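You operate a simulated robot arm through the tools that you are given. There is no shell and no other tool. Be economical: measure what you need, move in short steps, check, and stop when the job is done.

You are at the controls of a simulated two-armed robot. One attempt, no reset.

Task
Pull the blue camera's grey filter and cut TIME to 10 ms.
Fine: the filter goes on the deck, the drawer ends shut.

It is judged by the outcome, as a careful person would: the job done as asked, and still so three seconds after it is handed in. It fails if anything else is knocked over, pushed out of place, dropped, spilled or broken.

Robot
Two 7-joint arms with two-finger parallel grippers on one trunk, hanging from a carriage that runs on a gantry, over the field with the corners [-2.276, 0.586], [-2.276, -0.694], [0.024, -0.694], [0.024, 0.586] (x, y) and turns from -338 to 349 degrees about z. Base frame: it is fixed where the carriage stands at the start and does not move with it; the origin is on the floor, on the carriage's upright axis, x ahead of it, y to its left, z up; the surface under the hand at the start is at about z = 0.97. Lengths are in m, angles in degrees, forces in N, time in s.
The left shoulder is at the start at [0.04, 0.173, 1.542], the right one opposite. With the tool pointing down near the work surface each hand reaches from about 0.1 to 0.7 m from the robot's upright axis, wherever it stands, measured 20 degrees to its own side. Places, roughly: blue filter drawer [0.8, 0, 1]; blue light dial [0.4, -0.3, 0.8]; deck of the aisle machine [0.5, 0.8, 0.7]; less key of the blue keyboard [0.4, -0.2, 0.7]; red filter drawer [0.8, 0.3, 1.1]. Payload 3.43 kg a hand.
The tool frame of a hand sits at the grasp point between the pads (the TCP): z along the fingers, y along the line on which they close. The tips reach 0.03 m beyond it. The gripper opens to 0.094 m. The fingers are 0.028 m wide and 0.01 m thick; the gripper's body (0.05 by 0.096 m) begins 0.055 m behind the TCP.
Orientation is that of the tool frame in the base frame, as a unit quaternion [w, x, y, z]. With the fingers straight down and closing along the base's y, the tool's x points along the base's -x, its y along +y and its z along -z.

Tools
- The arms move only by the tool drive_tool. It takes "left_deltas", "right_deltas" or both (then of equal length, played together; a hand with none holds still); each is a list of rows, each a list of 7 numbers: the shift along the tool's x, y, z in m, then the turn, a rotation vector about the tool's x, y, z in degrees, then the opening, from 0 (shut) to 1 (fully open). In form: [[tx, ty, tz, ax, ay, az, fingers], ...]. A call has 1 to 10 rows; each row is the pose to reach, as a shift and turn from the pose commanded when the call began, along the tool's axes at that moment. Each row takes 0.2 s and may step no farther than 0.05 m and 8.6 degrees from the row before; otherwise, or with a gripper value out of range, the whole call is refused. Where a pose cannot be reached the arm comes as near as it can. A force on the tool above 40 N (or 10 N above the force at the start of the call, whichever is more), or a blocked arm, ends the call early, and 0.2 s more pass. The fingers move at their own pace (about 0.072 m/s each) and stop on an object; they squeeze with about 42 N. The grip force told is the motor's: it shows also when the fingers shut on nothing. Time passes only in rows, and 0.2 s behind the last, so rows that repeat a pose let the fingers close. It gives the time, the measured TCP pose, the force on the tool (base axes), the opening and the grip force at its end, in the units of the frame above (readings bear some noise), with the torque about the TCP (base axes, N m) and any sound that the robot's microphone picked up.
- Cameras (640 x 400 px; columns grow to the right, rows downward): "scene" is now at [0.2203, 0.0197, 1.8025]; the picture's right is [0.39, -0.92, 0.00], its down [-0.83, -0.35, -0.43] and it looks along [0.40, 0.17, -0.90] (base axes); focal length 274 px, centre (320, 200). "left" rides on the left gripper at [0.076, -0.014, -0.103] in its tool frame; the picture's right is [0.18, 0.98, 0.00], its down [-0.75, 0.14, -0.64] and it looks along [-0.63, 0.12, 0.77] (tool axes); focal length 243 px, centre (320, 200). "right" rides on the right gripper at [0.076, 0.014, -0.103] in its tool frame; the picture's right is [-0.18, 0.98, 0.00], its down [-0.75, -0.14, -0.64] and it looks along [-0.63, -0.12, 0.77] (tool axes); focal length 243 px, centre (320, 200).
- camera(camera): a new picture of that camera. The clock stands still meanwhile.
- lift_body(by): slides the trunk up (or, below 0, down) by that many m; the arms and the scene camera ride with it, the base frame stays. It gives what a move gives, with no picture.
- steer(legs): drives the robot by 1 to 6 legs, each [ahead, left, turn to the left] in m, m and degrees, along the robot's own axes; the way and the turn of a leg run together, so that a leg with both is an arc; at most 1.5 m and 180 degrees a leg. The arms and the cameras ride along, it lands a little off, and it stops where it bumps. It keeps to its track: a leg is cut to what the track allows. It gives what a move gives.
- head_to(pan, tilt): turns the head with the scene camera to pan (to the left, within 86 degrees either way) and tilt (down, from -29 to 69), counted from straight ahead of the robot. It gives what a move gives.
- pixel_to_xyz(camera, pixels): there is no depth. For up to 12 entries [column, row, z] of the newest picture of that camera ("zoom" is the newest enlarged one), the place [x, y] in the base frame at which the ray of that pixel passes the height z, good to about 0.002 m, but the place of the scene camera against the robot may be out by one fixed shift of up to 0.018 m in any direction. The clock stands still meanwhile.
- close_up(camera, box): a new picture of the part [left, top, right, bottom] of that camera's present view, enlarged. The clock stands still meanwhile.
- job_done(): hands the job in; it is judged then, once.

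Work in short steps. Measure before you move; look again where a grasp or a placing could have gone wrong, and mend it. You have 80 turns and 78 pictures in all, those below and enlarged ones among them. Open the grippers and draw the arms clear of the work before you hand the job in, unless the task says otherwise; then end with one line.

The tools are called after "Call:" as name(argument=value, ...) on one line, values as JSON. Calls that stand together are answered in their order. drive_tool: Moves the arms, as the interface text tells. Its arguments: {"type":"object","properties":{"left_deltas":{"type":"array","items":{"type":"array","items":{"type":"number"}}},"right_deltas":{"type":"array","items":{"type":"array","items":{"type":"number"}}}},"required":[]} The other tools are called the same way: lift_body (by) slides the trunk up or down; steer (legs) drives the base; head_to (pan, tilt) turns the head that bears the scene camera; camera (camera) takes a picture; pixel_to_xyz (camera, pixels) gives the place at which the rays of pixels pass given heights; close_up (camera, box) takes an enlarged picture of a part of a camera's view; job_done () hands the job in.

At the start:

```text
time_s: 0.0
left_ee_pos: [0.6159, 0.3216, 1.2068]
left_tool_rot: [0.083, 0.0, 0.997, -0.002]
left_force: [103.8, -17.6, -263.2]
left_wrist_torque: [3.11, -16.2, 2.3]
left_opening: 0.094
left_gripper_force: 0.1
right_ee_pos: [0.6497, -0.1634, 1.2424]
right_tool_rot: [0.061, 0.011, 0.998, 0.008]
right_force: [82.6, 122.7, -263.7]
right_wrist_torque: [-14.99, -17.32, -12.82]
right_opening: 0.0938
right_gripper_force: 0.0
trunk travel left (down, up): [-0.695, 0.086]
robot x, y, heading: [-0.0022, -0.0001, 0.2]
head pan, tilt: [22.9, 64.3]
```

scene: 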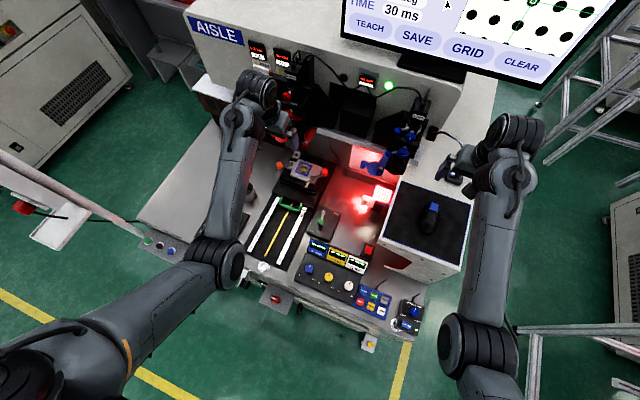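
right: 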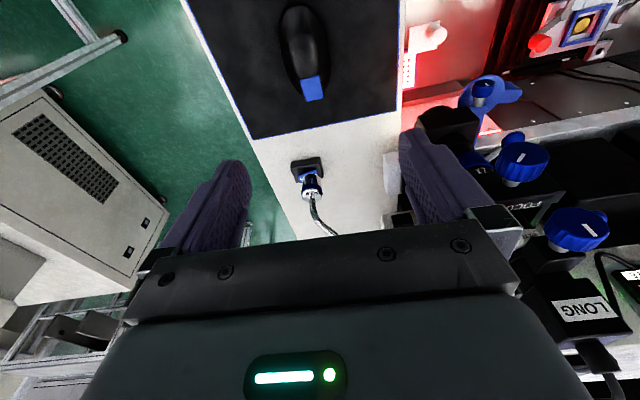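
left: 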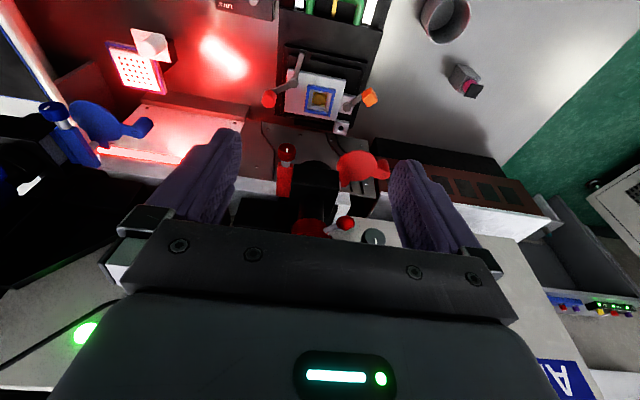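

The scene shows the machine with the screen at top (TIME 30 ms) and the blue camera near (400,135). I take enlarged views to see the drawer, the keyboard and the screen.

Call:
close_up(camera="scene", box=[320, 80, 480, 180])

Call:
close_up(camera="scene", box=[290, 220, 450, 320])

Call:
head_to(pan=0, tilt=35)

Call:
camera(camera="scene")

```text
4.00 times, centred on (400, 130) of scene
```

zoom: 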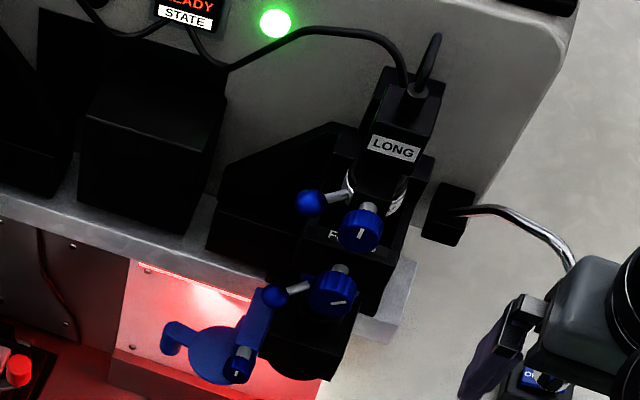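

```text
4.00 times, centred on (370, 270) of scene
```

zoom: 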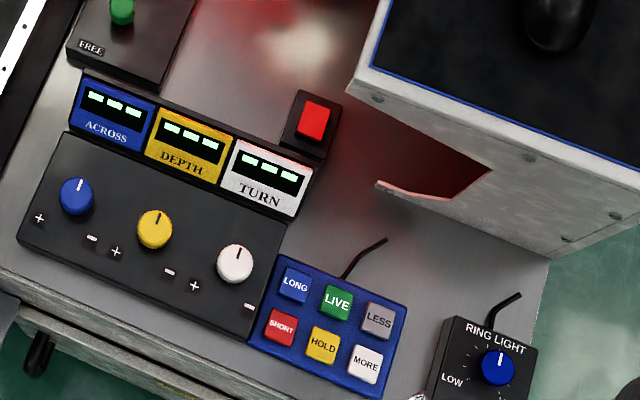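

```text
time_s: 0.9
left_ee_pos: [0.6195, 0.3212, 1.2061]
left_tool_rot: [0.09, 0.0, 0.996, -0.002]
left_force: [49.9, -9.3, -121.4]
left_wrist_torque: [1.55, -7.46, 1.21]
left_opening: 0.0942
left_gripper_force: 0.0
right_ee_pos: [0.6532, -0.1638, 1.2425]
right_tool_rot: [0.068, 0.015, 0.998, 0.009]
right_force: [38.4, 60.0, -116.8]
right_wrist_torque: [-7.29, -7.68, -6.39]
right_opening: 0.0939
right_gripper_force: 0.1
trunk travel left (down, up): [-0.695, 0.086]
robot x, y, heading: [0.0003, 0.0022, -0.2]
head pan, tilt: [0.0, 35.0]
```

```text
72 pictures are left
```

scene: 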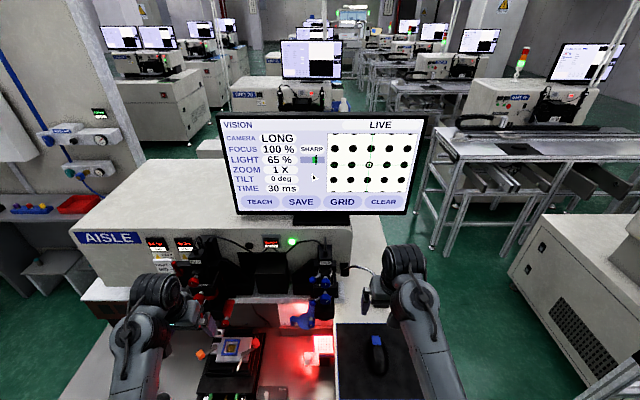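

Screen: CAMERA LONG, LIGHT 65 %, TIME 30 ms. Now I look closer at the blue camera from both wrist cameras and the scene camera.

Call:
close_up(camera="right", box=[400, 40, 640, 190])

Call:
close_up(camera="scene", box=[260, 225, 372, 345])

Call:
close_up(camera="left", box=[0, 60, 240, 210])

```text
2.67 times, centred on (520, 115) of right
```

zoom: 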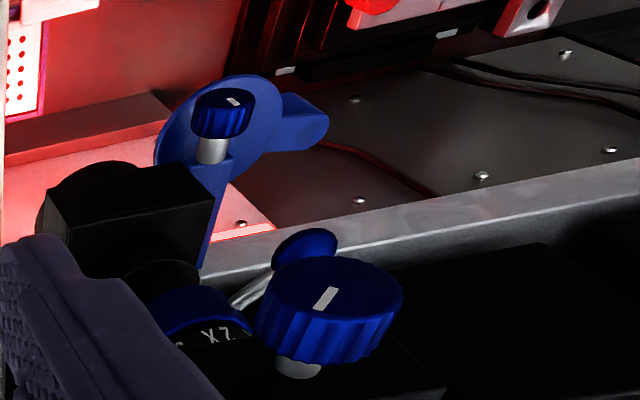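

```text
3.33 times, centred on (316, 285) of scene
```

zoom: 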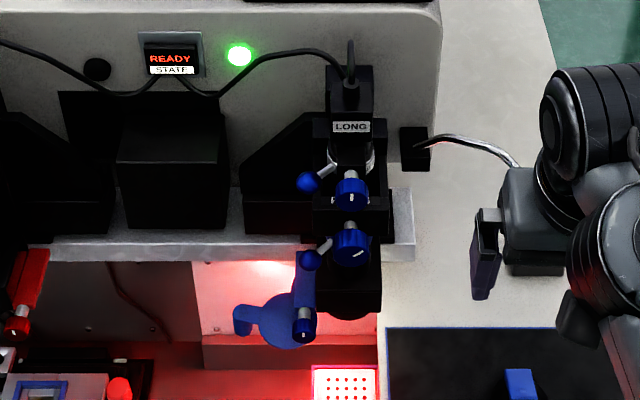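

```text
2.67 times, centred on (120, 135) of left
```

zoom: 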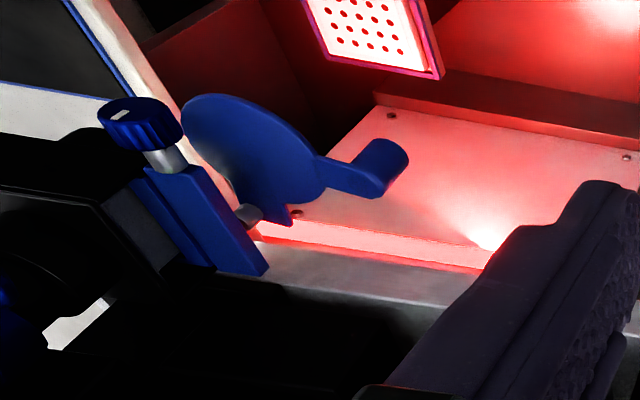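

The filter drawer itself isn't visible from above; I back off and lower the trunk so the head camera can see the camera column from the front.

Call:
steer(legs=[[-0.6, 0, 0]])

Call:
lift_body(by=-0.45)

Call:
head_to(pan=0, tilt=18)

Call:
camera(camera="scene")

Call:
close_up(camera="scene", box=[260, 140, 420, 240])

```text
time_s: 4.3
left_ee_pos: [0.022, 0.3205, 1.2058]
left_tool_rot: [0.089, 0.002, 0.996, -0.001]
left_force: [49.8, -7.4, -121.0]
left_wrist_torque: [1.33, -7.49, 1.02]
left_opening: 0.0938
left_gripper_force: 0.1
right_ee_pos: [0.0535, -0.1653, 1.2431]
right_tool_rot: [0.068, 0.016, 0.997, 0.009]
right_force: [39.0, 57.4, -117.9]
right_wrist_torque: [-7.09, -7.74, -6.22]
right_opening: 0.0941
right_gripper_force: 0.1
trunk travel left (down, up): [-0.695, 0.086]
robot x, y, heading: [-0.5995, 0.0006, -0.4]
head pan, tilt: [0.0, 35.0]
```

```text
refused: -0.45 is not a number from -0.4 to 0.4
```

```text
time_s: 5.1
left_ee_pos: [0.022, 0.3209, 1.2069]
left_tool_rot: [0.091, 0.002, 0.996, -0.001]
left_force: [26.4, -3.7, -63.6]
left_wrist_torque: [0.67, -3.91, 0.53]
left_opening: 0.0941
left_gripper_force: 0.1
right_ee_pos: [0.0561, -0.1644, 1.2434]
right_tool_rot: [0.07, 0.018, 0.997, 0.009]
right_force: [21.0, 36.9, -61.0]
right_wrist_torque: [-4.47, -4.0, -3.95]
right_opening: 0.094
right_gripper_force: 0.0
trunk travel left (down, up): [-0.695, 0.086]
robot x, y, heading: [-0.5992, -0.0009, -0.0]
head pan, tilt: [0.0, 18.0]
```

```text
68 pictures are left
```

scene: 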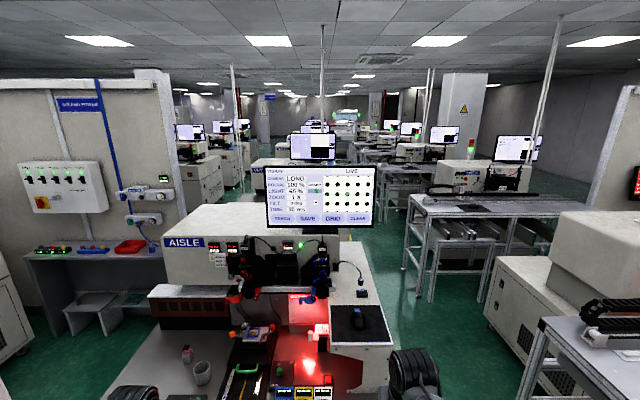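

```text
4.00 times, centred on (340, 190) of scene
```

zoom: 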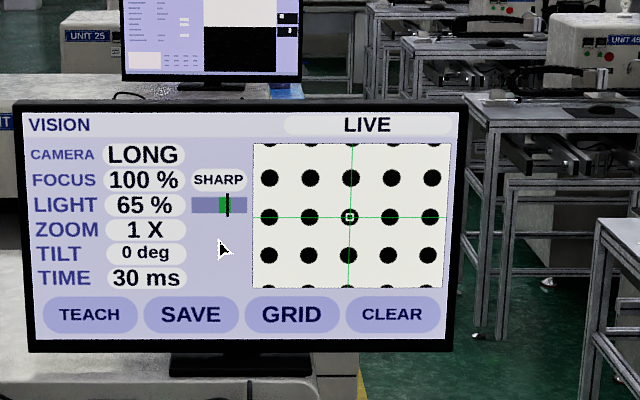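

Machine front edge is at about x=0.25 and the hands are at x=0.05, so lowering is safe. I lower 0.4 and look.

Call:
lift_body(by=-0.4)

Call:
head_to(pan=0, tilt=18)

Call:
camera(camera="scene")

Call:
close_up(camera="scene", box=[270, 150, 366, 210])

```text
time_s: 8.9
left_ee_pos: [0.0231, 0.3207, 0.8074]
left_tool_rot: [0.092, 0.002, 0.996, -0.002]
left_force: [26.8, -3.9, -63.5]
left_wrist_torque: [0.66, -3.92, 0.54]
left_opening: 0.094
left_gripper_force: 0.1
right_ee_pos: [0.0554, -0.1647, 0.8437]
right_tool_rot: [0.07, 0.018, 0.997, 0.01]
right_force: [23.3, 32.2, -64.6]
right_wrist_torque: [-3.9, -4.24, -3.44]
right_opening: 0.094
right_gripper_force: 0.2
trunk travel left (down, up): [-0.295, 0.486]
robot x, y, heading: [-0.5983, -0.0011, -0.2]
head pan, tilt: [0.0, 18.0]
```

```text
time_s: 9.6
left_ee_pos: [0.0235, 0.3201, 0.8067]
left_tool_rot: [0.092, 0.001, 0.996, -0.002]
left_force: [26.8, -3.7, -63.6]
left_wrist_torque: [0.67, -3.94, 0.55]
left_opening: 0.0939
left_gripper_force: 0.0
right_ee_pos: [0.0557, -0.1649, 0.8437]
right_tool_rot: [0.07, 0.017, 0.997, 0.009]
right_force: [22.3, 32.1, -65.2]
right_wrist_torque: [-3.86, -4.26, -3.44]
right_opening: 0.0938
right_gripper_force: 0.1
trunk travel left (down, up): [-0.295, 0.486]
robot x, y, heading: [-0.601, -0.0002, -0.3]
head pan, tilt: [0.0, 18.0]
```

```text
66 pictures are left
```

scene: 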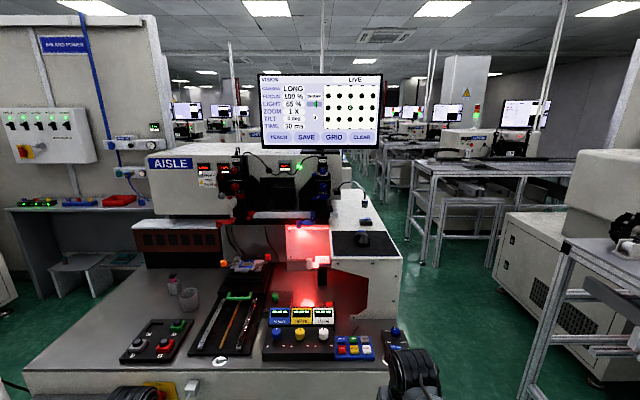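

```text
6.67 times, centred on (318, 180) of scene
```

zoom: 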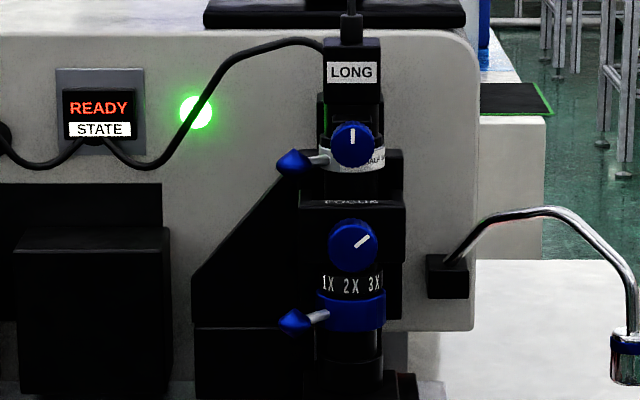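

The upper stack (focus, zoom levers) is clear; I zoom on the lower part of the lens near (320,210).

Call:
close_up(camera="scene", box=[280, 185, 360, 235])

Call:
close_up(camera="scene", box=[280, 155, 344, 195])

Call:
close_up(camera="scene", box=[200, 255, 420, 375])

```text
8.00 times, centred on (320, 210) of scene
```

zoom: 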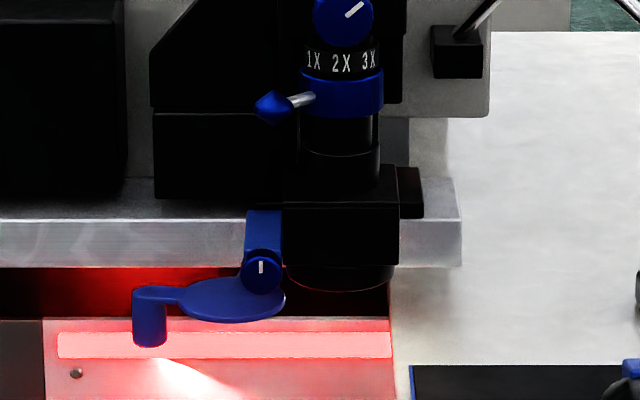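

```text
10.00 times, centred on (312, 175) of scene
```

zoom: 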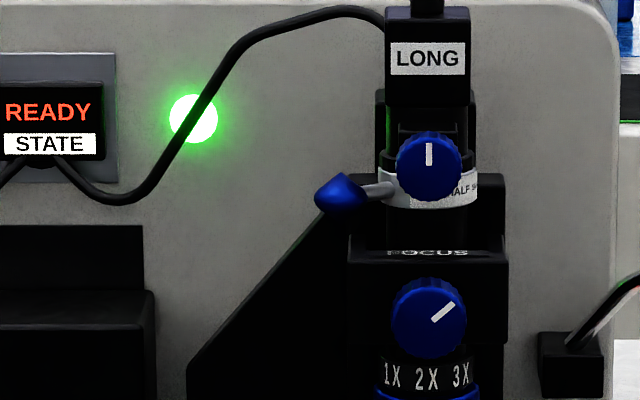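

```text
2.91 times, centred on (310, 315) of scene
```

zoom: 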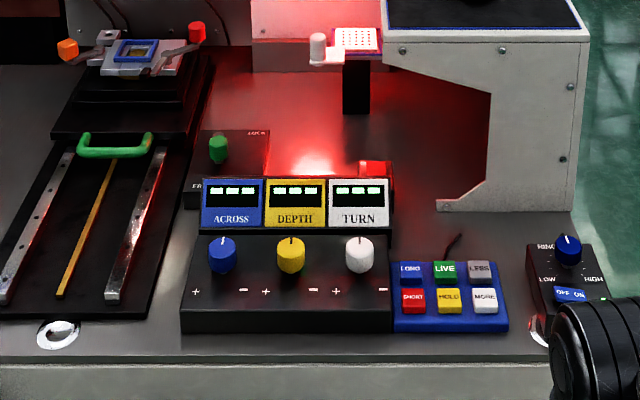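

The black block under the lens (zoom (345,230)) has a protruding piece on its right side at (410,190), likely the filter drawer. I shift right to view that side.

Call:
steer(legs=[[0, -0.45, 0]])

Call:
camera(camera="scene")

```text
time_s: 12.3
left_ee_pos: [0.0222, -0.13, 0.8069]
left_tool_rot: [0.092, 0.004, 0.996, -0.003]
left_force: [26.5, -3.7, -63.3]
left_wrist_torque: [0.68, -3.91, 0.54]
left_opening: 0.0938
left_gripper_force: 0.1
right_ee_pos: [0.0529, -0.6163, 0.8432]
right_tool_rot: [0.071, 0.019, 0.997, 0.01]
right_force: [22.5, 32.0, -63.9]
right_wrist_torque: [-3.89, -4.28, -3.43]
right_opening: 0.0939
right_gripper_force: 0.1
trunk travel left (down, up): [-0.295, 0.486]
robot x, y, heading: [-0.6012, -0.447, -0.7]
head pan, tilt: [0.0, 18.0]
```

```text
61 pictures are left
```

scene: 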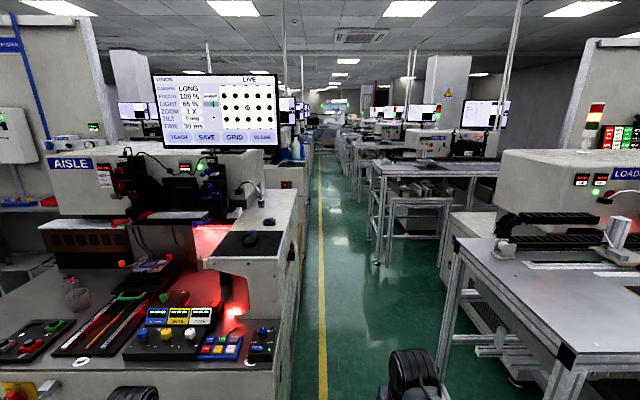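

Call:
close_up(camera="scene", box=[185, 185, 265, 235])

Call:
close_up(camera="scene", box=[60, 190, 220, 290])

```text
8.00 times, centred on (225, 210) of scene
```

zoom: 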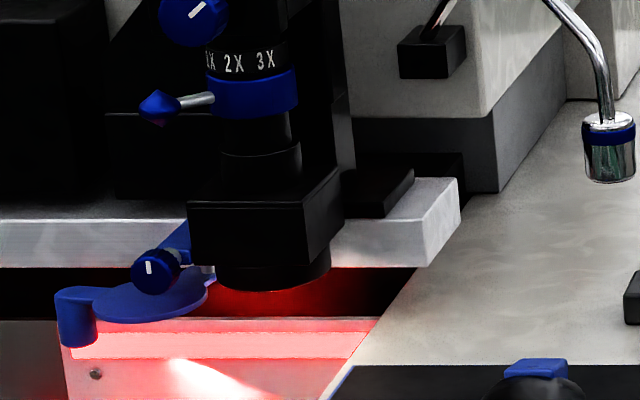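

```text
4.00 times, centred on (140, 240) of scene
```

zoom: 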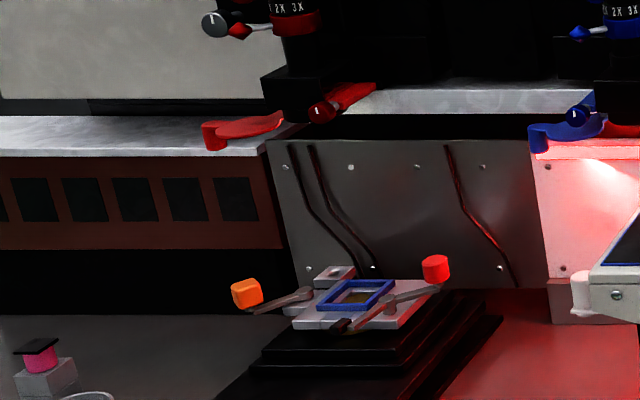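

I locate the blue knob and disc (zoom (575,113), (560,130)) at height 1.0 roughly, and the red ones.

Call:
pixel_to_xyz(camera="zoom", pixels=[[575, 113, 1.0], [575, 113, 0.95], [540, 138, 1.0], [540, 138, 0.95], [320, 110, 1.0], [214, 135, 1.0]])

Call:
steer(legs=[[0, 0.35, 0]])

Call:
lift_body(by=0.3)

Call:
steer(legs=[[0.3, 0.0, 0]])

Call:
camera(camera="left")

Call:
camera(camera="right")

```text
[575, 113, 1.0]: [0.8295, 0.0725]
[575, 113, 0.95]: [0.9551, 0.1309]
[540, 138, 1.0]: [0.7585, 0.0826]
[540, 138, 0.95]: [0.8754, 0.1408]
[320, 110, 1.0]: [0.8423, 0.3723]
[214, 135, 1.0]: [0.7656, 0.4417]
```

```text
time_s: 14.6
left_ee_pos: [0.0251, 0.2175, 0.8066]
left_tool_rot: [0.092, 0.005, 0.996, -0.002]
left_force: [18.7, -2.3, -44.1]
left_wrist_torque: [0.49, -2.7, 0.35]
left_opening: 0.0938
left_gripper_force: 0.1
right_ee_pos: [0.055, -0.2667, 0.8425]
right_tool_rot: [0.071, 0.021, 0.997, 0.01]
right_force: [15.0, 22.3, -45.1]
right_wrist_torque: [-2.88, -2.94, -2.51]
right_opening: 0.094
right_gripper_force: 0.0
trunk travel left (down, up): [-0.295, 0.486]
robot x, y, heading: [-0.596, -0.0979, -0.4]
head pan, tilt: [0.0, 18.0]
```

```text
time_s: 17.6
left_ee_pos: [0.0244, 0.2184, 1.1054]
left_tool_rot: [0.092, 0.004, 0.996, -0.002]
left_force: [16.0, -2.0, -37.7]
left_wrist_torque: [0.33, -2.37, 0.27]
left_opening: 0.0942
left_gripper_force: 0.1
right_ee_pos: [0.0557, -0.2671, 1.1439]
right_tool_rot: [0.072, 0.019, 0.997, 0.008]
right_force: [12.3, 18.6, -38.3]
right_wrist_torque: [-2.29, -2.5, -2.03]
right_opening: 0.0939
right_gripper_force: 0.1
trunk travel left (down, up): [-0.595, 0.186]
robot x, y, heading: [-0.5989, -0.0964, -0.5]
head pan, tilt: [0.0, 18.0]
```

```text
time_s: 19.6
left_ee_pos: [0.3234, 0.2167, 1.1068]
left_tool_rot: [0.094, 0.005, 0.996, -0.002]
left_force: [16.2, -3.4, -38.0]
left_wrist_torque: [0.37, -2.35, 0.31]
left_opening: 0.0941
left_gripper_force: 0.0
right_ee_pos: [0.3544, -0.2689, 1.1435]
right_tool_rot: [0.072, 0.019, 0.997, 0.01]
right_force: [12.8, 18.2, -39.0]
right_wrist_torque: [-2.29, -2.55, -1.99]
right_opening: 0.0942
right_gripper_force: 0.0
trunk travel left (down, up): [-0.595, 0.186]
robot x, y, heading: [-0.2986, -0.0998, -0.6]
head pan, tilt: [0.0, 18.0]
```

```text
58 pictures are left
```

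left: 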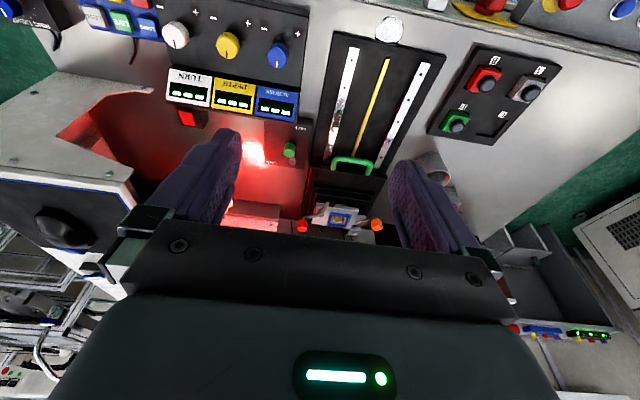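

```text
57 pictures are left
```

right: 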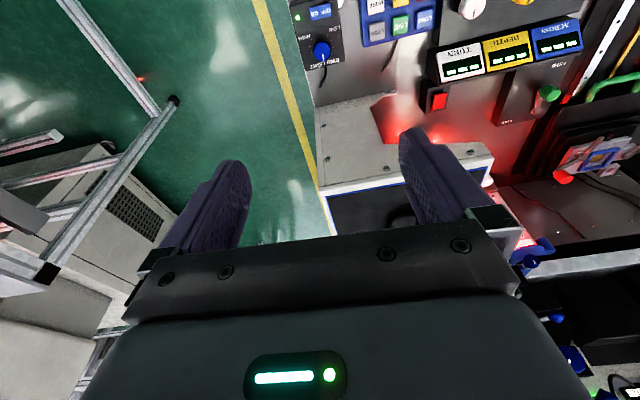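

The wrist cameras mostly see the deck. I aim the head at the drawer area from this nearer stand.

Call:
head_to(pan=8, tilt=38)

Call:
camera(camera="scene")

Call:
close_up(camera="scene", box=[260, 150, 388, 230])

```text
time_s: 20.4
left_ee_pos: [0.3233, 0.2153, 1.1069]
left_tool_rot: [0.092, 0.004, 0.996, -0.002]
left_force: [12.6, -0.2, -27.0]
left_wrist_torque: [0.21, -1.5, 0.18]
left_opening: 0.0942
left_gripper_force: 0.0
right_ee_pos: [0.3538, -0.2697, 1.1433]
right_tool_rot: [0.071, 0.02, 0.997, 0.009]
right_force: [9.8, 12.8, -26.9]
right_wrist_torque: [-1.55, -1.54, -1.37]
right_opening: 0.0938
right_gripper_force: 0.1
trunk travel left (down, up): [-0.595, 0.186]
robot x, y, heading: [-0.2958, -0.0971, -0.6]
head pan, tilt: [8.0, 38.0]
```

```text
56 pictures are left
```

scene: 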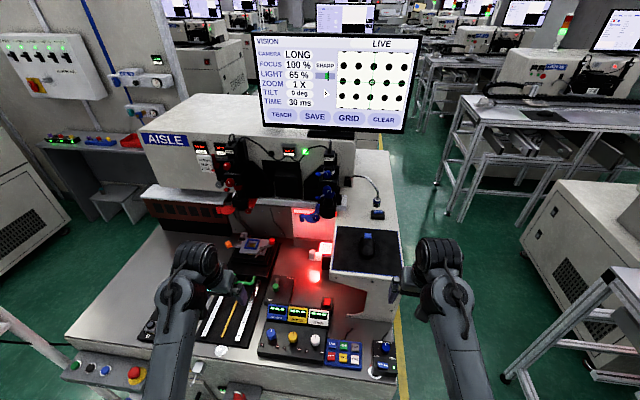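

```text
5.00 times, centred on (324, 190) of scene
```

zoom: 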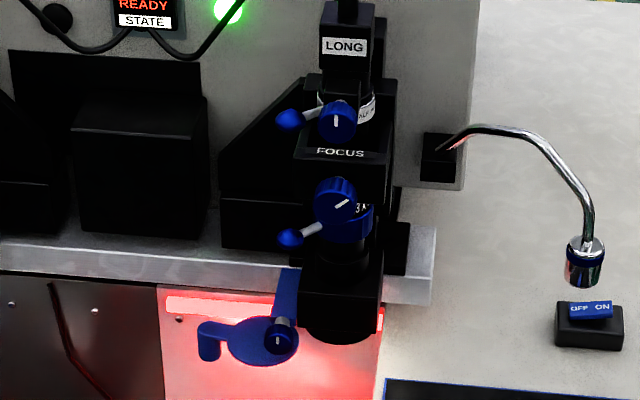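

I need a view from low and left. I drive 0.25 ahead (hands at x≈0.57, same as start) and pitch the left hand up ~27° so its camera looks nearly level at the drawer.

Call:
steer(legs=[[0.25, 0.05, 0]])

Call:
drive_tool(left_deltas=[[0, 0, 0.02, 0, -7, 0, 1], [0, 0, 0.03, 0, -14, 0, 1], [0, 0, 0.04, 0, -21, 0, 1], [0, 0, 0.04, 0, -28, 0, 1]])

Call:
camera(camera="left")

```text
time_s: 22.3
left_ee_pos: [0.5757, 0.2644, 1.1064]
left_tool_rot: [0.093, 0.004, 0.996, -0.002]
left_force: [13.9, -1.5, -33.4]
left_wrist_torque: [0.32, -2.09, 0.29]
left_opening: 0.094
left_gripper_force: 0.1
right_ee_pos: [0.606, -0.2215, 1.1426]
right_tool_rot: [0.072, 0.02, 0.997, 0.009]
right_force: [11.2, 16.5, -32.7]
right_wrist_torque: [-1.93, -2.13, -1.71]
right_opening: 0.094
right_gripper_force: 0.1
trunk travel left (down, up): [-0.595, 0.186]
robot x, y, heading: [-0.0454, -0.0548, -0.1]
head pan, tilt: [8.0, 38.0]
```

```text
time_s: 23.3
left_ee_pos: [0.5812, 0.2635, 1.0673]
left_tool_rot: [0.332, 0.003, 0.943, -0.002]
left_force: [-0.2, -0.1, -0.6]
left_wrist_torque: [-0.01, -0.01, -0.01]
left_opening: 0.0941
left_gripper_force: 0.1
right_ee_pos: [0.6056, -0.2213, 1.144]
right_tool_rot: [0.072, 0.02, 0.997, 0.009]
right_force: [10.1, 12.6, -25.2]
right_wrist_torque: [-1.46, -1.5, -1.28]
right_opening: 0.0939
right_gripper_force: 0.0
trunk travel left (down, up): [-0.595, 0.186]
robot x, y, heading: [-0.0474, -0.053, -0.4]
head pan, tilt: [8.0, 38.0]
```

```text
54 pictures are left
```

left: 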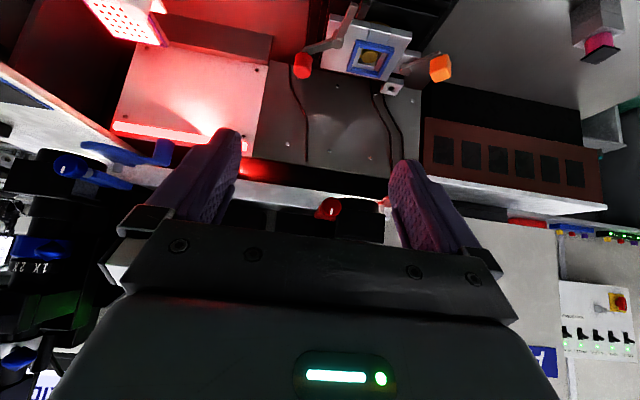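

Blue assembly is at the left (90,165). I shift the left hand 0.10 to the right and a bit lower, then enlarge.

Call:
drive_tool(left_deltas=[[0, -0.04, 0, 0, 0, 0, 1], [0, -0.08, 0, 0, 0, 0, 1], [0.02, -0.11, 0, 0, 0, 0, 1]])

Call:
close_up(camera="left", box=[40, 80, 280, 230])

```text
time_s: 24.1
left_ee_pos: [0.5648, 0.1536, 1.0548]
left_tool_rot: [0.33, 0.003, 0.944, -0.003]
left_force: [1.1, 0.1, -0.7]
left_wrist_torque: [-0.02, 0.02, 0.02]
left_opening: 0.0941
left_gripper_force: 0.0
right_ee_pos: [0.6055, -0.2219, 1.144]
right_tool_rot: [0.072, 0.02, 0.997, 0.01]
right_force: [9.5, 13.8, -28.4]
right_wrist_torque: [-1.71, -1.82, -1.5]
right_opening: 0.0937
right_gripper_force: 0.0
trunk travel left (down, up): [-0.595, 0.186]
robot x, y, heading: [-0.0466, -0.0521, -0.4]
head pan, tilt: [8.0, 38.0]
```

```text
2.67 times, centred on (160, 155) of left
```

zoom: 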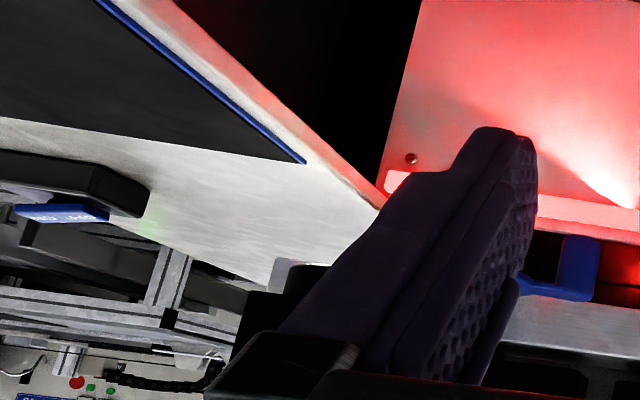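

The finger hides it; the disc now sits between the fingers, so I take the middle part of the view.

Call:
close_up(camera="left", box=[200, 100, 400, 225])

```text
3.20 times, centred on (300, 162) of left
```

zoom: 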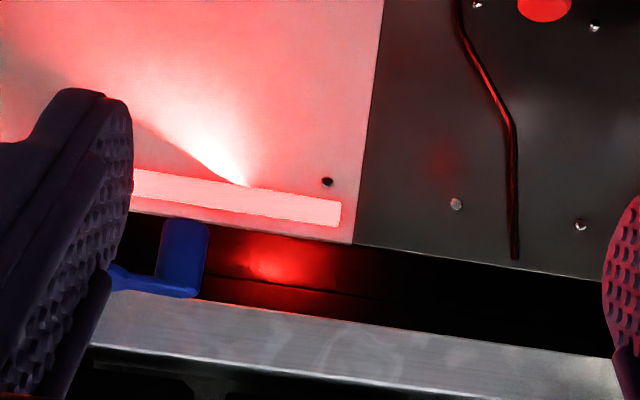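

The tab is at column ~255; I move the hand another 0.09 to the right to bring the whole assembly between the fingers.

Call:
drive_tool(left_deltas=[[0, -0.045, 0, 0, 0, 0, 1], [0, -0.09, 0, 0, 0, 0, 1]])

Call:
close_up(camera="left", box=[220, 100, 420, 225])

```text
time_s: 24.7
left_ee_pos: [0.5649, 0.063, 1.0548]
left_tool_rot: [0.33, 0.003, 0.944, -0.003]
left_force: [-0.3, 0.0, -0.2]
left_wrist_torque: [0.04, 0.01, -0.02]
left_opening: 0.0939
left_gripper_force: 0.0
right_ee_pos: [0.6073, -0.2219, 1.1434]
right_tool_rot: [0.072, 0.02, 0.997, 0.01]
right_force: [9.8, 14.6, -28.7]
right_wrist_torque: [-1.74, -1.82, -1.52]
right_opening: 0.0941
right_gripper_force: 0.0
trunk travel left (down, up): [-0.595, 0.186]
robot x, y, heading: [-0.0464, -0.0544, -0.4]
head pan, tilt: [8.0, 38.0]
```

```text
3.20 times, centred on (320, 162) of left
```

zoom: 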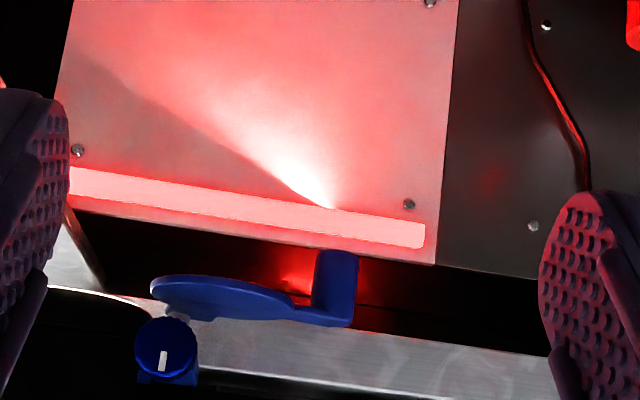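

Upside-down view: disc with tab at left, knob under (165,345). I move a bit more right and pitch up to bring the lens block and its faces into view.

Call:
drive_tool(left_deltas=[[0, -0.03, 0, 0, -7, 0, 1], [0, -0.06, 0, 0, -14, 0, 1]])

Call:
close_up(camera="left", box=[220, 100, 420, 225])

```text
time_s: 25.3
left_ee_pos: [0.5643, 0.0045, 1.0563]
left_tool_rot: [0.444, 0.002, 0.896, -0.003]
left_force: [-0.2, 0.6, -0.2]
left_wrist_torque: [0.02, 0.01, 0.01]
left_opening: 0.0939
left_gripper_force: 0.1
right_ee_pos: [0.6049, -0.2232, 1.1427]
right_tool_rot: [0.072, 0.02, 0.997, 0.009]
right_force: [9.2, 13.8, -28.6]
right_wrist_torque: [-1.73, -1.9, -1.52]
right_opening: 0.0937
right_gripper_force: 0.0
trunk travel left (down, up): [-0.595, 0.186]
robot x, y, heading: [-0.044, -0.052, -0.2]
head pan, tilt: [8.0, 38.0]
```

```text
3.20 times, centred on (320, 162) of left
```

zoom: 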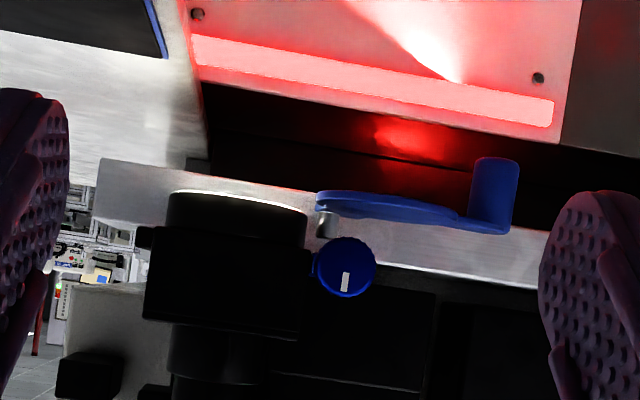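

Now the lens block (zoom (225,280)) with knob on its left and a small stub on its right (145,238) shows. I enlarge it further.

Call:
close_up(camera="left", box=[255, 145, 351, 205])

Call:
close_up(camera="right", box=[480, 60, 640, 160])

```text
6.67 times, centred on (303, 175) of left
```

zoom: 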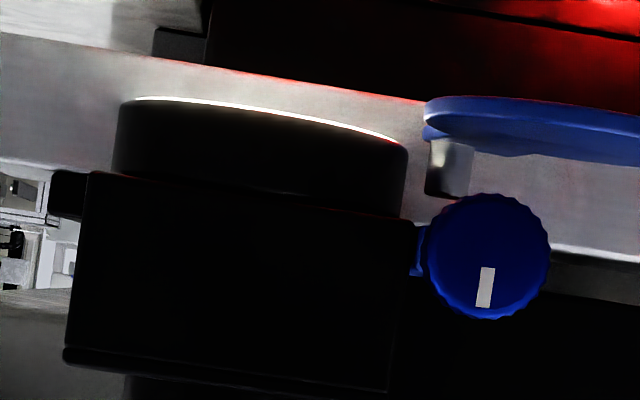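

```text
4.00 times, centred on (560, 110) of right
```

zoom: 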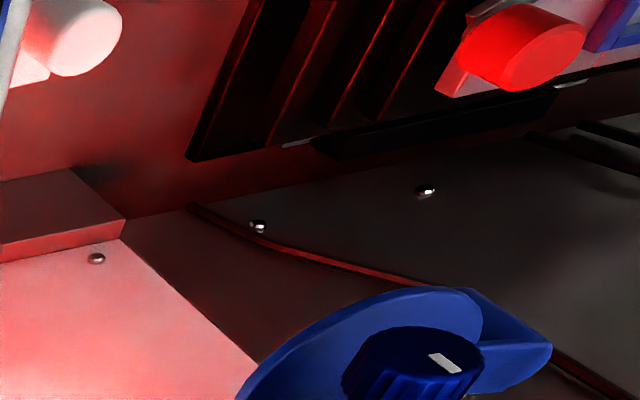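

The left plate with the knob could be the drawer front. I view it from the left: move the hand 0.2 left, 0.06 up and yaw it 40° to the right.

Call:
drive_tool(left_deltas=[[-0.01, 0.04, -0.007, 6.4, 0, 4.8, 1], [-0.02, 0.08, -0.014, 12.7, 0, 9.7, 1], [-0.03, 0.12, -0.021, 19.1, 0, 14.5, 1], [-0.039, 0.16, -0.029, 25.4, 0, 19.4, 1], [-0.048, 0.2, -0.036, 31.8, 0, 24.2, 1]])

Call:
close_up(camera="left", box=[220, 80, 420, 205])

```text
time_s: 26.5
left_ee_pos: [0.5685, 0.2073, 1.1155]
left_tool_rot: [0.416, 0.308, 0.841, -0.155]
left_force: [-0.4, 0.0, 0.8]
left_wrist_torque: [0.0, -0.03, -0.04]
left_opening: 0.094
left_gripper_force: 0.1
right_ee_pos: [0.6061, -0.2213, 1.1441]
right_tool_rot: [0.072, 0.019, 0.997, 0.01]
right_force: [9.4, 13.9, -29.2]
right_wrist_torque: [-1.76, -1.82, -1.5]
right_opening: 0.0941
right_gripper_force: 0.1
trunk travel left (down, up): [-0.595, 0.186]
robot x, y, heading: [-0.0451, -0.0525, -0.2]
head pan, tilt: [8.0, 38.0]
```

```text
3.20 times, centred on (320, 142) of left
```

zoom: 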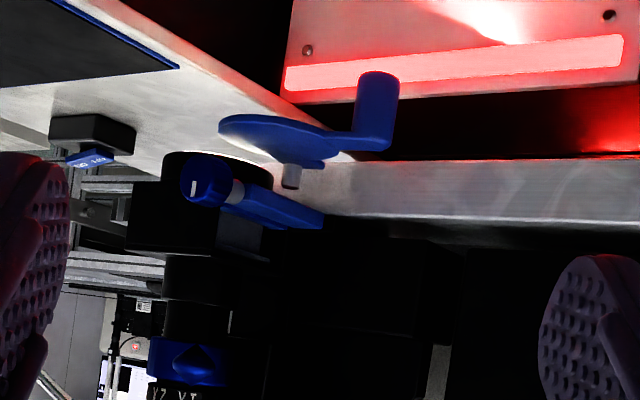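

I enlarge the block's left face around zoom (230,220).

Call:
close_up(camera="left", box=[256, 115, 336, 165])

```text
8.00 times, centred on (296, 140) of left
```

zoom: 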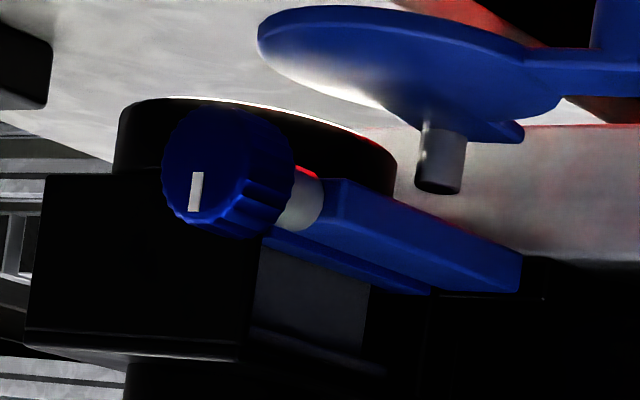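

The blue bar on the block's left side with a flange against it, plus the stub on the right, suggests a drawer sliding along y. I measure rays of key points from this view: knob, bar end, post, block corner.

Call:
pixel_to_xyz(camera="zoom", pixels=[[225, 172, 1.045], [225, 172, 1.03], [325, 190, 1.045], [520, 275, 1.045], [520, 275, 1.06], [440, 190, 1.03], [440, 190, 1.045], [440, 125, 1.02], [250, 240, 1.045], [45, 178, 1.045], [400, 80, 1.02], [400, 80, 1.0]])

```text
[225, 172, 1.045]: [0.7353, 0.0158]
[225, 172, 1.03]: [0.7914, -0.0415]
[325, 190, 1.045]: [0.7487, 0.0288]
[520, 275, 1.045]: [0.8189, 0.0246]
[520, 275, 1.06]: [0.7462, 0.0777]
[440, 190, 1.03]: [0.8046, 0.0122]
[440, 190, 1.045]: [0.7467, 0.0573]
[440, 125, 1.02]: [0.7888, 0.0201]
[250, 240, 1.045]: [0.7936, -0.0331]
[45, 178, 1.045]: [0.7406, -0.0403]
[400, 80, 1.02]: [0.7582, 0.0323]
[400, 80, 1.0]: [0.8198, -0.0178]
```

Estimated knob centre ≈ (0.725, 0.031, 1.048), block front face x ≈ 0.742, y −0.041…0.020. A vertical tool would hit the zoom lever above, so I will grip the knob from the front, closing along y. First undo the yaw.

Call:
drive_tool(left_deltas=[[0, 0, 0, -6.4, 0, -4.8, 1], [0, 0, 0, -12.7, 0, -9.7, 1], [0, 0, 0, -19.1, 0, -14.5, 1], [0, 0, 0, -25.4, 0, -19.4, 0.7], [0, 0, 0, -31.8, 0, -24.2, 0.55]])

Call:
camera(camera="left")

```text
time_s: 27.7
left_ee_pos: [0.566, 0.2041, 1.1152]
left_tool_rot: [0.443, 0.002, 0.897, -0.004]
left_force: [0.5, 0.6, 0.2]
left_wrist_torque: [0.01, 0.03, 0.0]
left_opening: 0.0513
left_gripper_force: 0.0
right_ee_pos: [0.6048, -0.2216, 1.1428]
right_tool_rot: [0.072, 0.021, 0.997, 0.008]
right_force: [9.9, 14.1, -29.8]
right_wrist_torque: [-1.71, -1.9, -1.54]
right_opening: 0.094
right_gripper_force: 0.1
trunk travel left (down, up): [-0.595, 0.186]
robot x, y, heading: [-0.0483, -0.0579, -0.3]
head pan, tilt: [8.0, 38.0]
```

```text
45 pictures are left
```

left: 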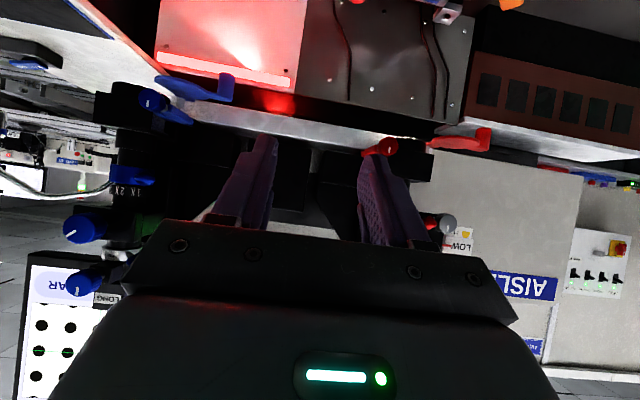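

Good view. I move to a pre-grasp in front of the knob at about (0.65, 0.033, 1.075), pitching up another 12°.

Call:
drive_tool(left_deltas=[[0, -0.04, 0.01, 0, -3, 0, 0.55], [-0.005, -0.08, 0.03, 0, -6, 0, 0.55], [-0.01, -0.12, 0.05, 0, -9, 0, 0.55], [-0.015, -0.15, 0.07, 0, -12, 0, 0.55], [-0.019, -0.171, 0.091, 0, -12, 0, 0.55]])

Call:
camera(camera="left")

```text
time_s: 28.9
left_ee_pos: [0.65, 0.0321, 1.0755]
left_tool_rot: [0.536, 0.002, 0.844, -0.003]
left_force: [0.3, 0.9, -0.1]
left_wrist_torque: [-0.04, 0.0, 0.01]
left_opening: 0.0516
left_gripper_force: 0.2
right_ee_pos: [0.606, -0.2223, 1.1434]
right_tool_rot: [0.071, 0.02, 0.997, 0.009]
right_force: [9.9, 15.3, -29.1]
right_wrist_torque: [-1.76, -1.89, -1.57]
right_opening: 0.094
right_gripper_force: 0.0
trunk travel left (down, up): [-0.595, 0.186]
robot x, y, heading: [-0.0467, -0.0527, -0.7]
head pan, tilt: [8.0, 38.0]
```

```text
44 pictures are left
```

left: 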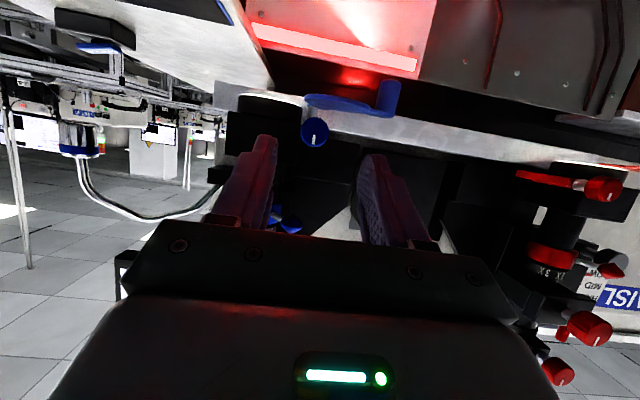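

Knob triangulates to (0.721, 0.029, 1.047), between the fingers. I advance 5 cm and check.

Call:
drive_tool(left_deltas=[[-0.003, -0.001, 0.026, 0, 0, 0, 0.55], [-0.0055, -0.002, 0.0527, 0, 0, 0, 0.55]])

Call:
close_up(camera="left", box=[220, 60, 420, 260])

```text
time_s: 29.5
left_ee_pos: [0.7005, 0.0296, 1.058]
left_tool_rot: [0.535, 0.002, 0.845, -0.004]
left_force: [1.3, -0.7, 0.1]
left_wrist_torque: [-0.03, 0.0, 0.0]
left_opening: 0.0519
left_gripper_force: 0.1
right_ee_pos: [0.6066, -0.2228, 1.1442]
right_tool_rot: [0.072, 0.02, 0.997, 0.009]
right_force: [10.9, 14.2, -28.8]
right_wrist_torque: [-1.75, -1.89, -1.57]
right_opening: 0.0938
right_gripper_force: 0.0
trunk travel left (down, up): [-0.595, 0.186]
robot x, y, heading: [-0.0444, -0.0543, -0.5]
head pan, tilt: [8.0, 38.0]
```

```text
2.00 times, centred on (320, 160) of left
```

zoom: 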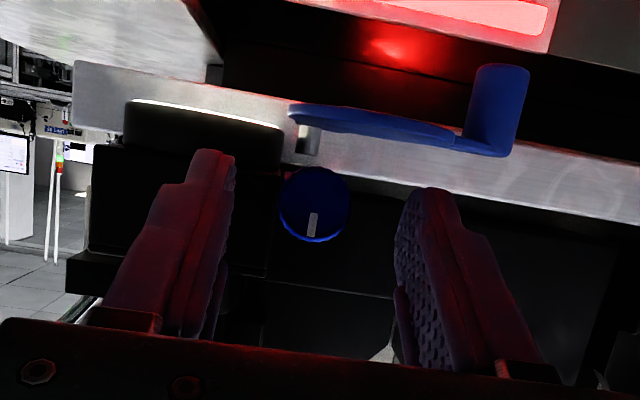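

The knob sits centred between the finger ends. I close on it.

Call:
drive_tool(left_deltas=[[0, 0, 0, 0, 0, 0, 0.2], [0, 0, 0, 0, 0, 0, 0.1], [0, 0, 0, 0, 0, 0, 0.1], [0, 0, 0, 0, 0, 0, 0.1]])

Call:
close_up(camera="left", box=[220, 60, 420, 260])

```text
time_s: 30.5
left_ee_pos: [0.7002, 0.0303, 1.0595]
left_tool_rot: [0.534, 0.003, 0.845, -0.005]
left_force: [1.9, 0.1, -0.7]
left_wrist_torque: [0.0, 0.03, 0.27]
left_opening: 0.0208
left_gripper_force: 45.2
right_ee_pos: [0.6062, -0.2215, 1.1438]
right_tool_rot: [0.071, 0.02, 0.997, 0.009]
right_force: [9.7, 14.2, -28.8]
right_wrist_torque: [-1.72, -1.87, -1.52]
right_opening: 0.094
right_gripper_force: 0.1
trunk travel left (down, up): [-0.595, 0.186]
robot x, y, heading: [-0.0489, -0.0529, -0.4]
head pan, tilt: [8.0, 38.0]
```

```text
2.00 times, centred on (320, 160) of left
```

zoom: 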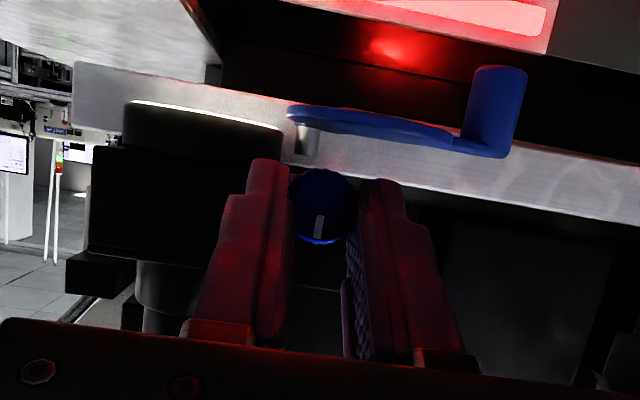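

Gripped (opening 0.0208). Test pull 1.5 cm to the left (+y), watching the force.

Call:
drive_tool(left_deltas=[[0, 0.004, 0, 0, 0, 0, 0.1], [0, 0.008, 0, 0, 0, 0, 0.1], [0, 0.012, 0, 0, 0, 0, 0.1], [0, 0.015, 0, 0, 0, 0, 0.1]])

Call:
close_up(camera="left", box=[220, 60, 420, 260])

```text
time_s: 31.5
left_ee_pos: [0.6984, 0.0444, 1.057]
left_tool_rot: [0.534, 0.002, 0.846, -0.003]
left_force: [-1.3, 0.7, 0.2]
left_wrist_torque: [-0.04, -0.14, 0.32]
left_opening: 0.0208
left_gripper_force: 45.1
right_ee_pos: [0.6049, -0.2211, 1.143]
right_tool_rot: [0.072, 0.02, 0.997, 0.008]
right_force: [9.8, 15.1, -28.7]
right_wrist_torque: [-1.76, -1.93, -1.5]
right_opening: 0.094
right_gripper_force: 0.1
trunk travel left (down, up): [-0.595, 0.186]
robot x, y, heading: [-0.048, -0.0516, -0.3]
head pan, tilt: [8.0, 38.0]
```

```text
2.00 times, centred on (320, 160) of left
```

zoom: 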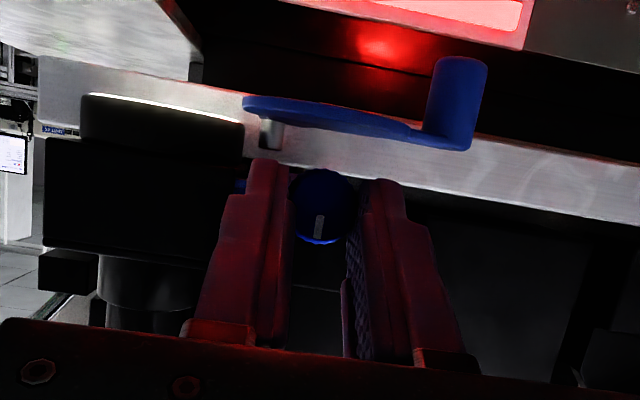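

The knob moves freely and a blue tray shows emerging from the block at zoom (240,185). I keep pulling to the left in small rows.

Call:
drive_tool(left_deltas=[[0, 0.006, 0, 0, 0, 0, 0.1], [0, 0.012, 0, 0, 0, 0, 0.1], [0, 0.018, 0, 0, 0, 0, 0.1], [0, 0.024, 0, 0, 0, 0, 0.1], [0, 0.029, 0, 0, 0, 0, 0.1]])

Call:
close_up(camera="left", box=[180, 60, 420, 210])

Call:
close_up(camera="scene", box=[220, 200, 380, 300])

```text
time_s: 32.7
left_ee_pos: [0.698, 0.075, 1.0585]
left_tool_rot: [0.535, 0.003, 0.845, -0.004]
left_force: [-7.1, -0.4, 4.4]
left_wrist_torque: [-0.01, -0.29, 0.29]
left_opening: 0.0204
left_gripper_force: 45.1
right_ee_pos: [0.6043, -0.221, 1.1435]
right_tool_rot: [0.072, 0.02, 0.997, 0.009]
right_force: [9.6, 14.7, -29.1]
right_wrist_torque: [-1.75, -1.88, -1.52]
right_opening: 0.0941
right_gripper_force: 0.0
trunk travel left (down, up): [-0.595, 0.186]
robot x, y, heading: [-0.0488, -0.0568, -0.5]
head pan, tilt: [8.0, 38.0]
```

```text
2.67 times, centred on (300, 135) of left
```

zoom: 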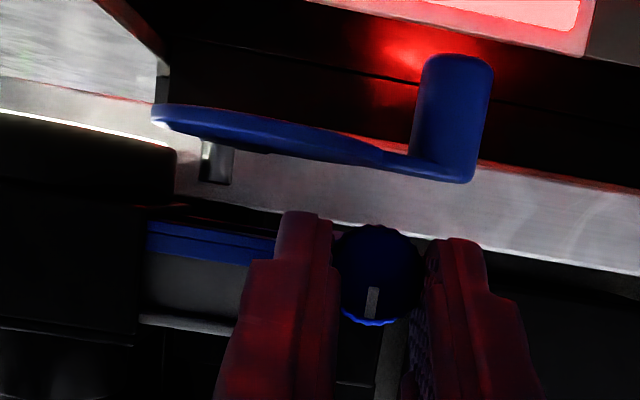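

```text
4.00 times, centred on (300, 250) of scene
```

zoom: 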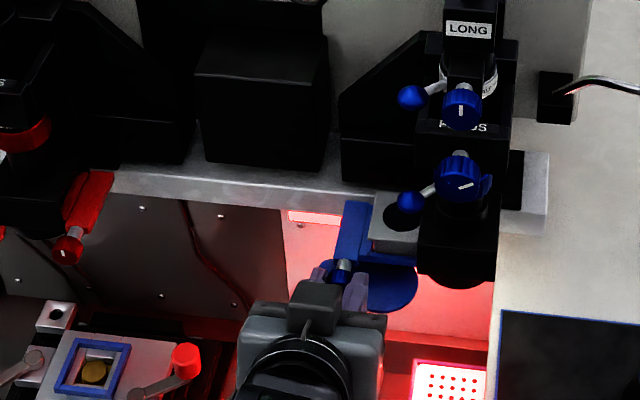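

The drawer is out ~4.5 cm and shows a grey piece (scene zoom (400,225)) with a dark round window. I pull further, correcting 2 mm toward +x for the small drag.

Call:
drive_tool(left_deltas=[[-0.001, 0.003, 0.002, 0, 0, 0, 0.1], [-0.001, 0.007, 0.002, 0, 0, 0, 0.1], [-0.001, 0.011, 0.002, 0, 0, 0, 0.1], [-0.001, 0.015, 0.002, 0, 0, 0, 0.1]])

Call:
close_up(camera="scene", box=[280, 220, 360, 270])

```text
time_s: 33.7
left_ee_pos: [0.6993, 0.0883, 1.0551]
left_tool_rot: [0.533, 0.003, 0.846, -0.004]
left_force: [-18.7, -0.2, 4.3]
left_wrist_torque: [0.01, 0.29, 0.29]
left_opening: 0.0207
left_gripper_force: 44.9
right_ee_pos: [0.6031, -0.2208, 1.1427]
right_tool_rot: [0.072, 0.02, 0.997, 0.009]
right_force: [9.9, 14.2, -28.9]
right_wrist_torque: [-1.79, -1.95, -1.56]
right_opening: 0.0941
right_gripper_force: 0.1
trunk travel left (down, up): [-0.595, 0.186]
robot x, y, heading: [-0.0467, -0.0526, -0.4]
head pan, tilt: [8.0, 38.0]
```

```text
8.00 times, centred on (320, 245) of scene
```

zoom: 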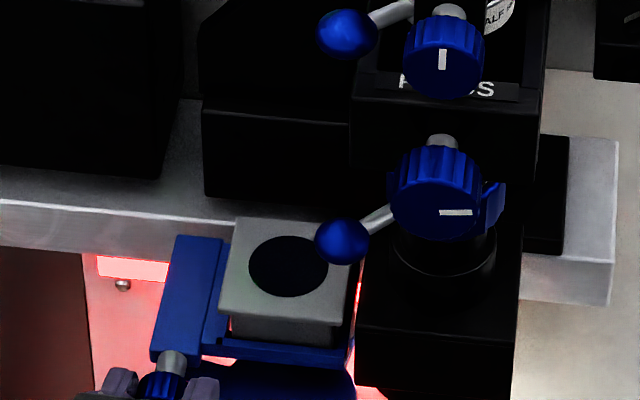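

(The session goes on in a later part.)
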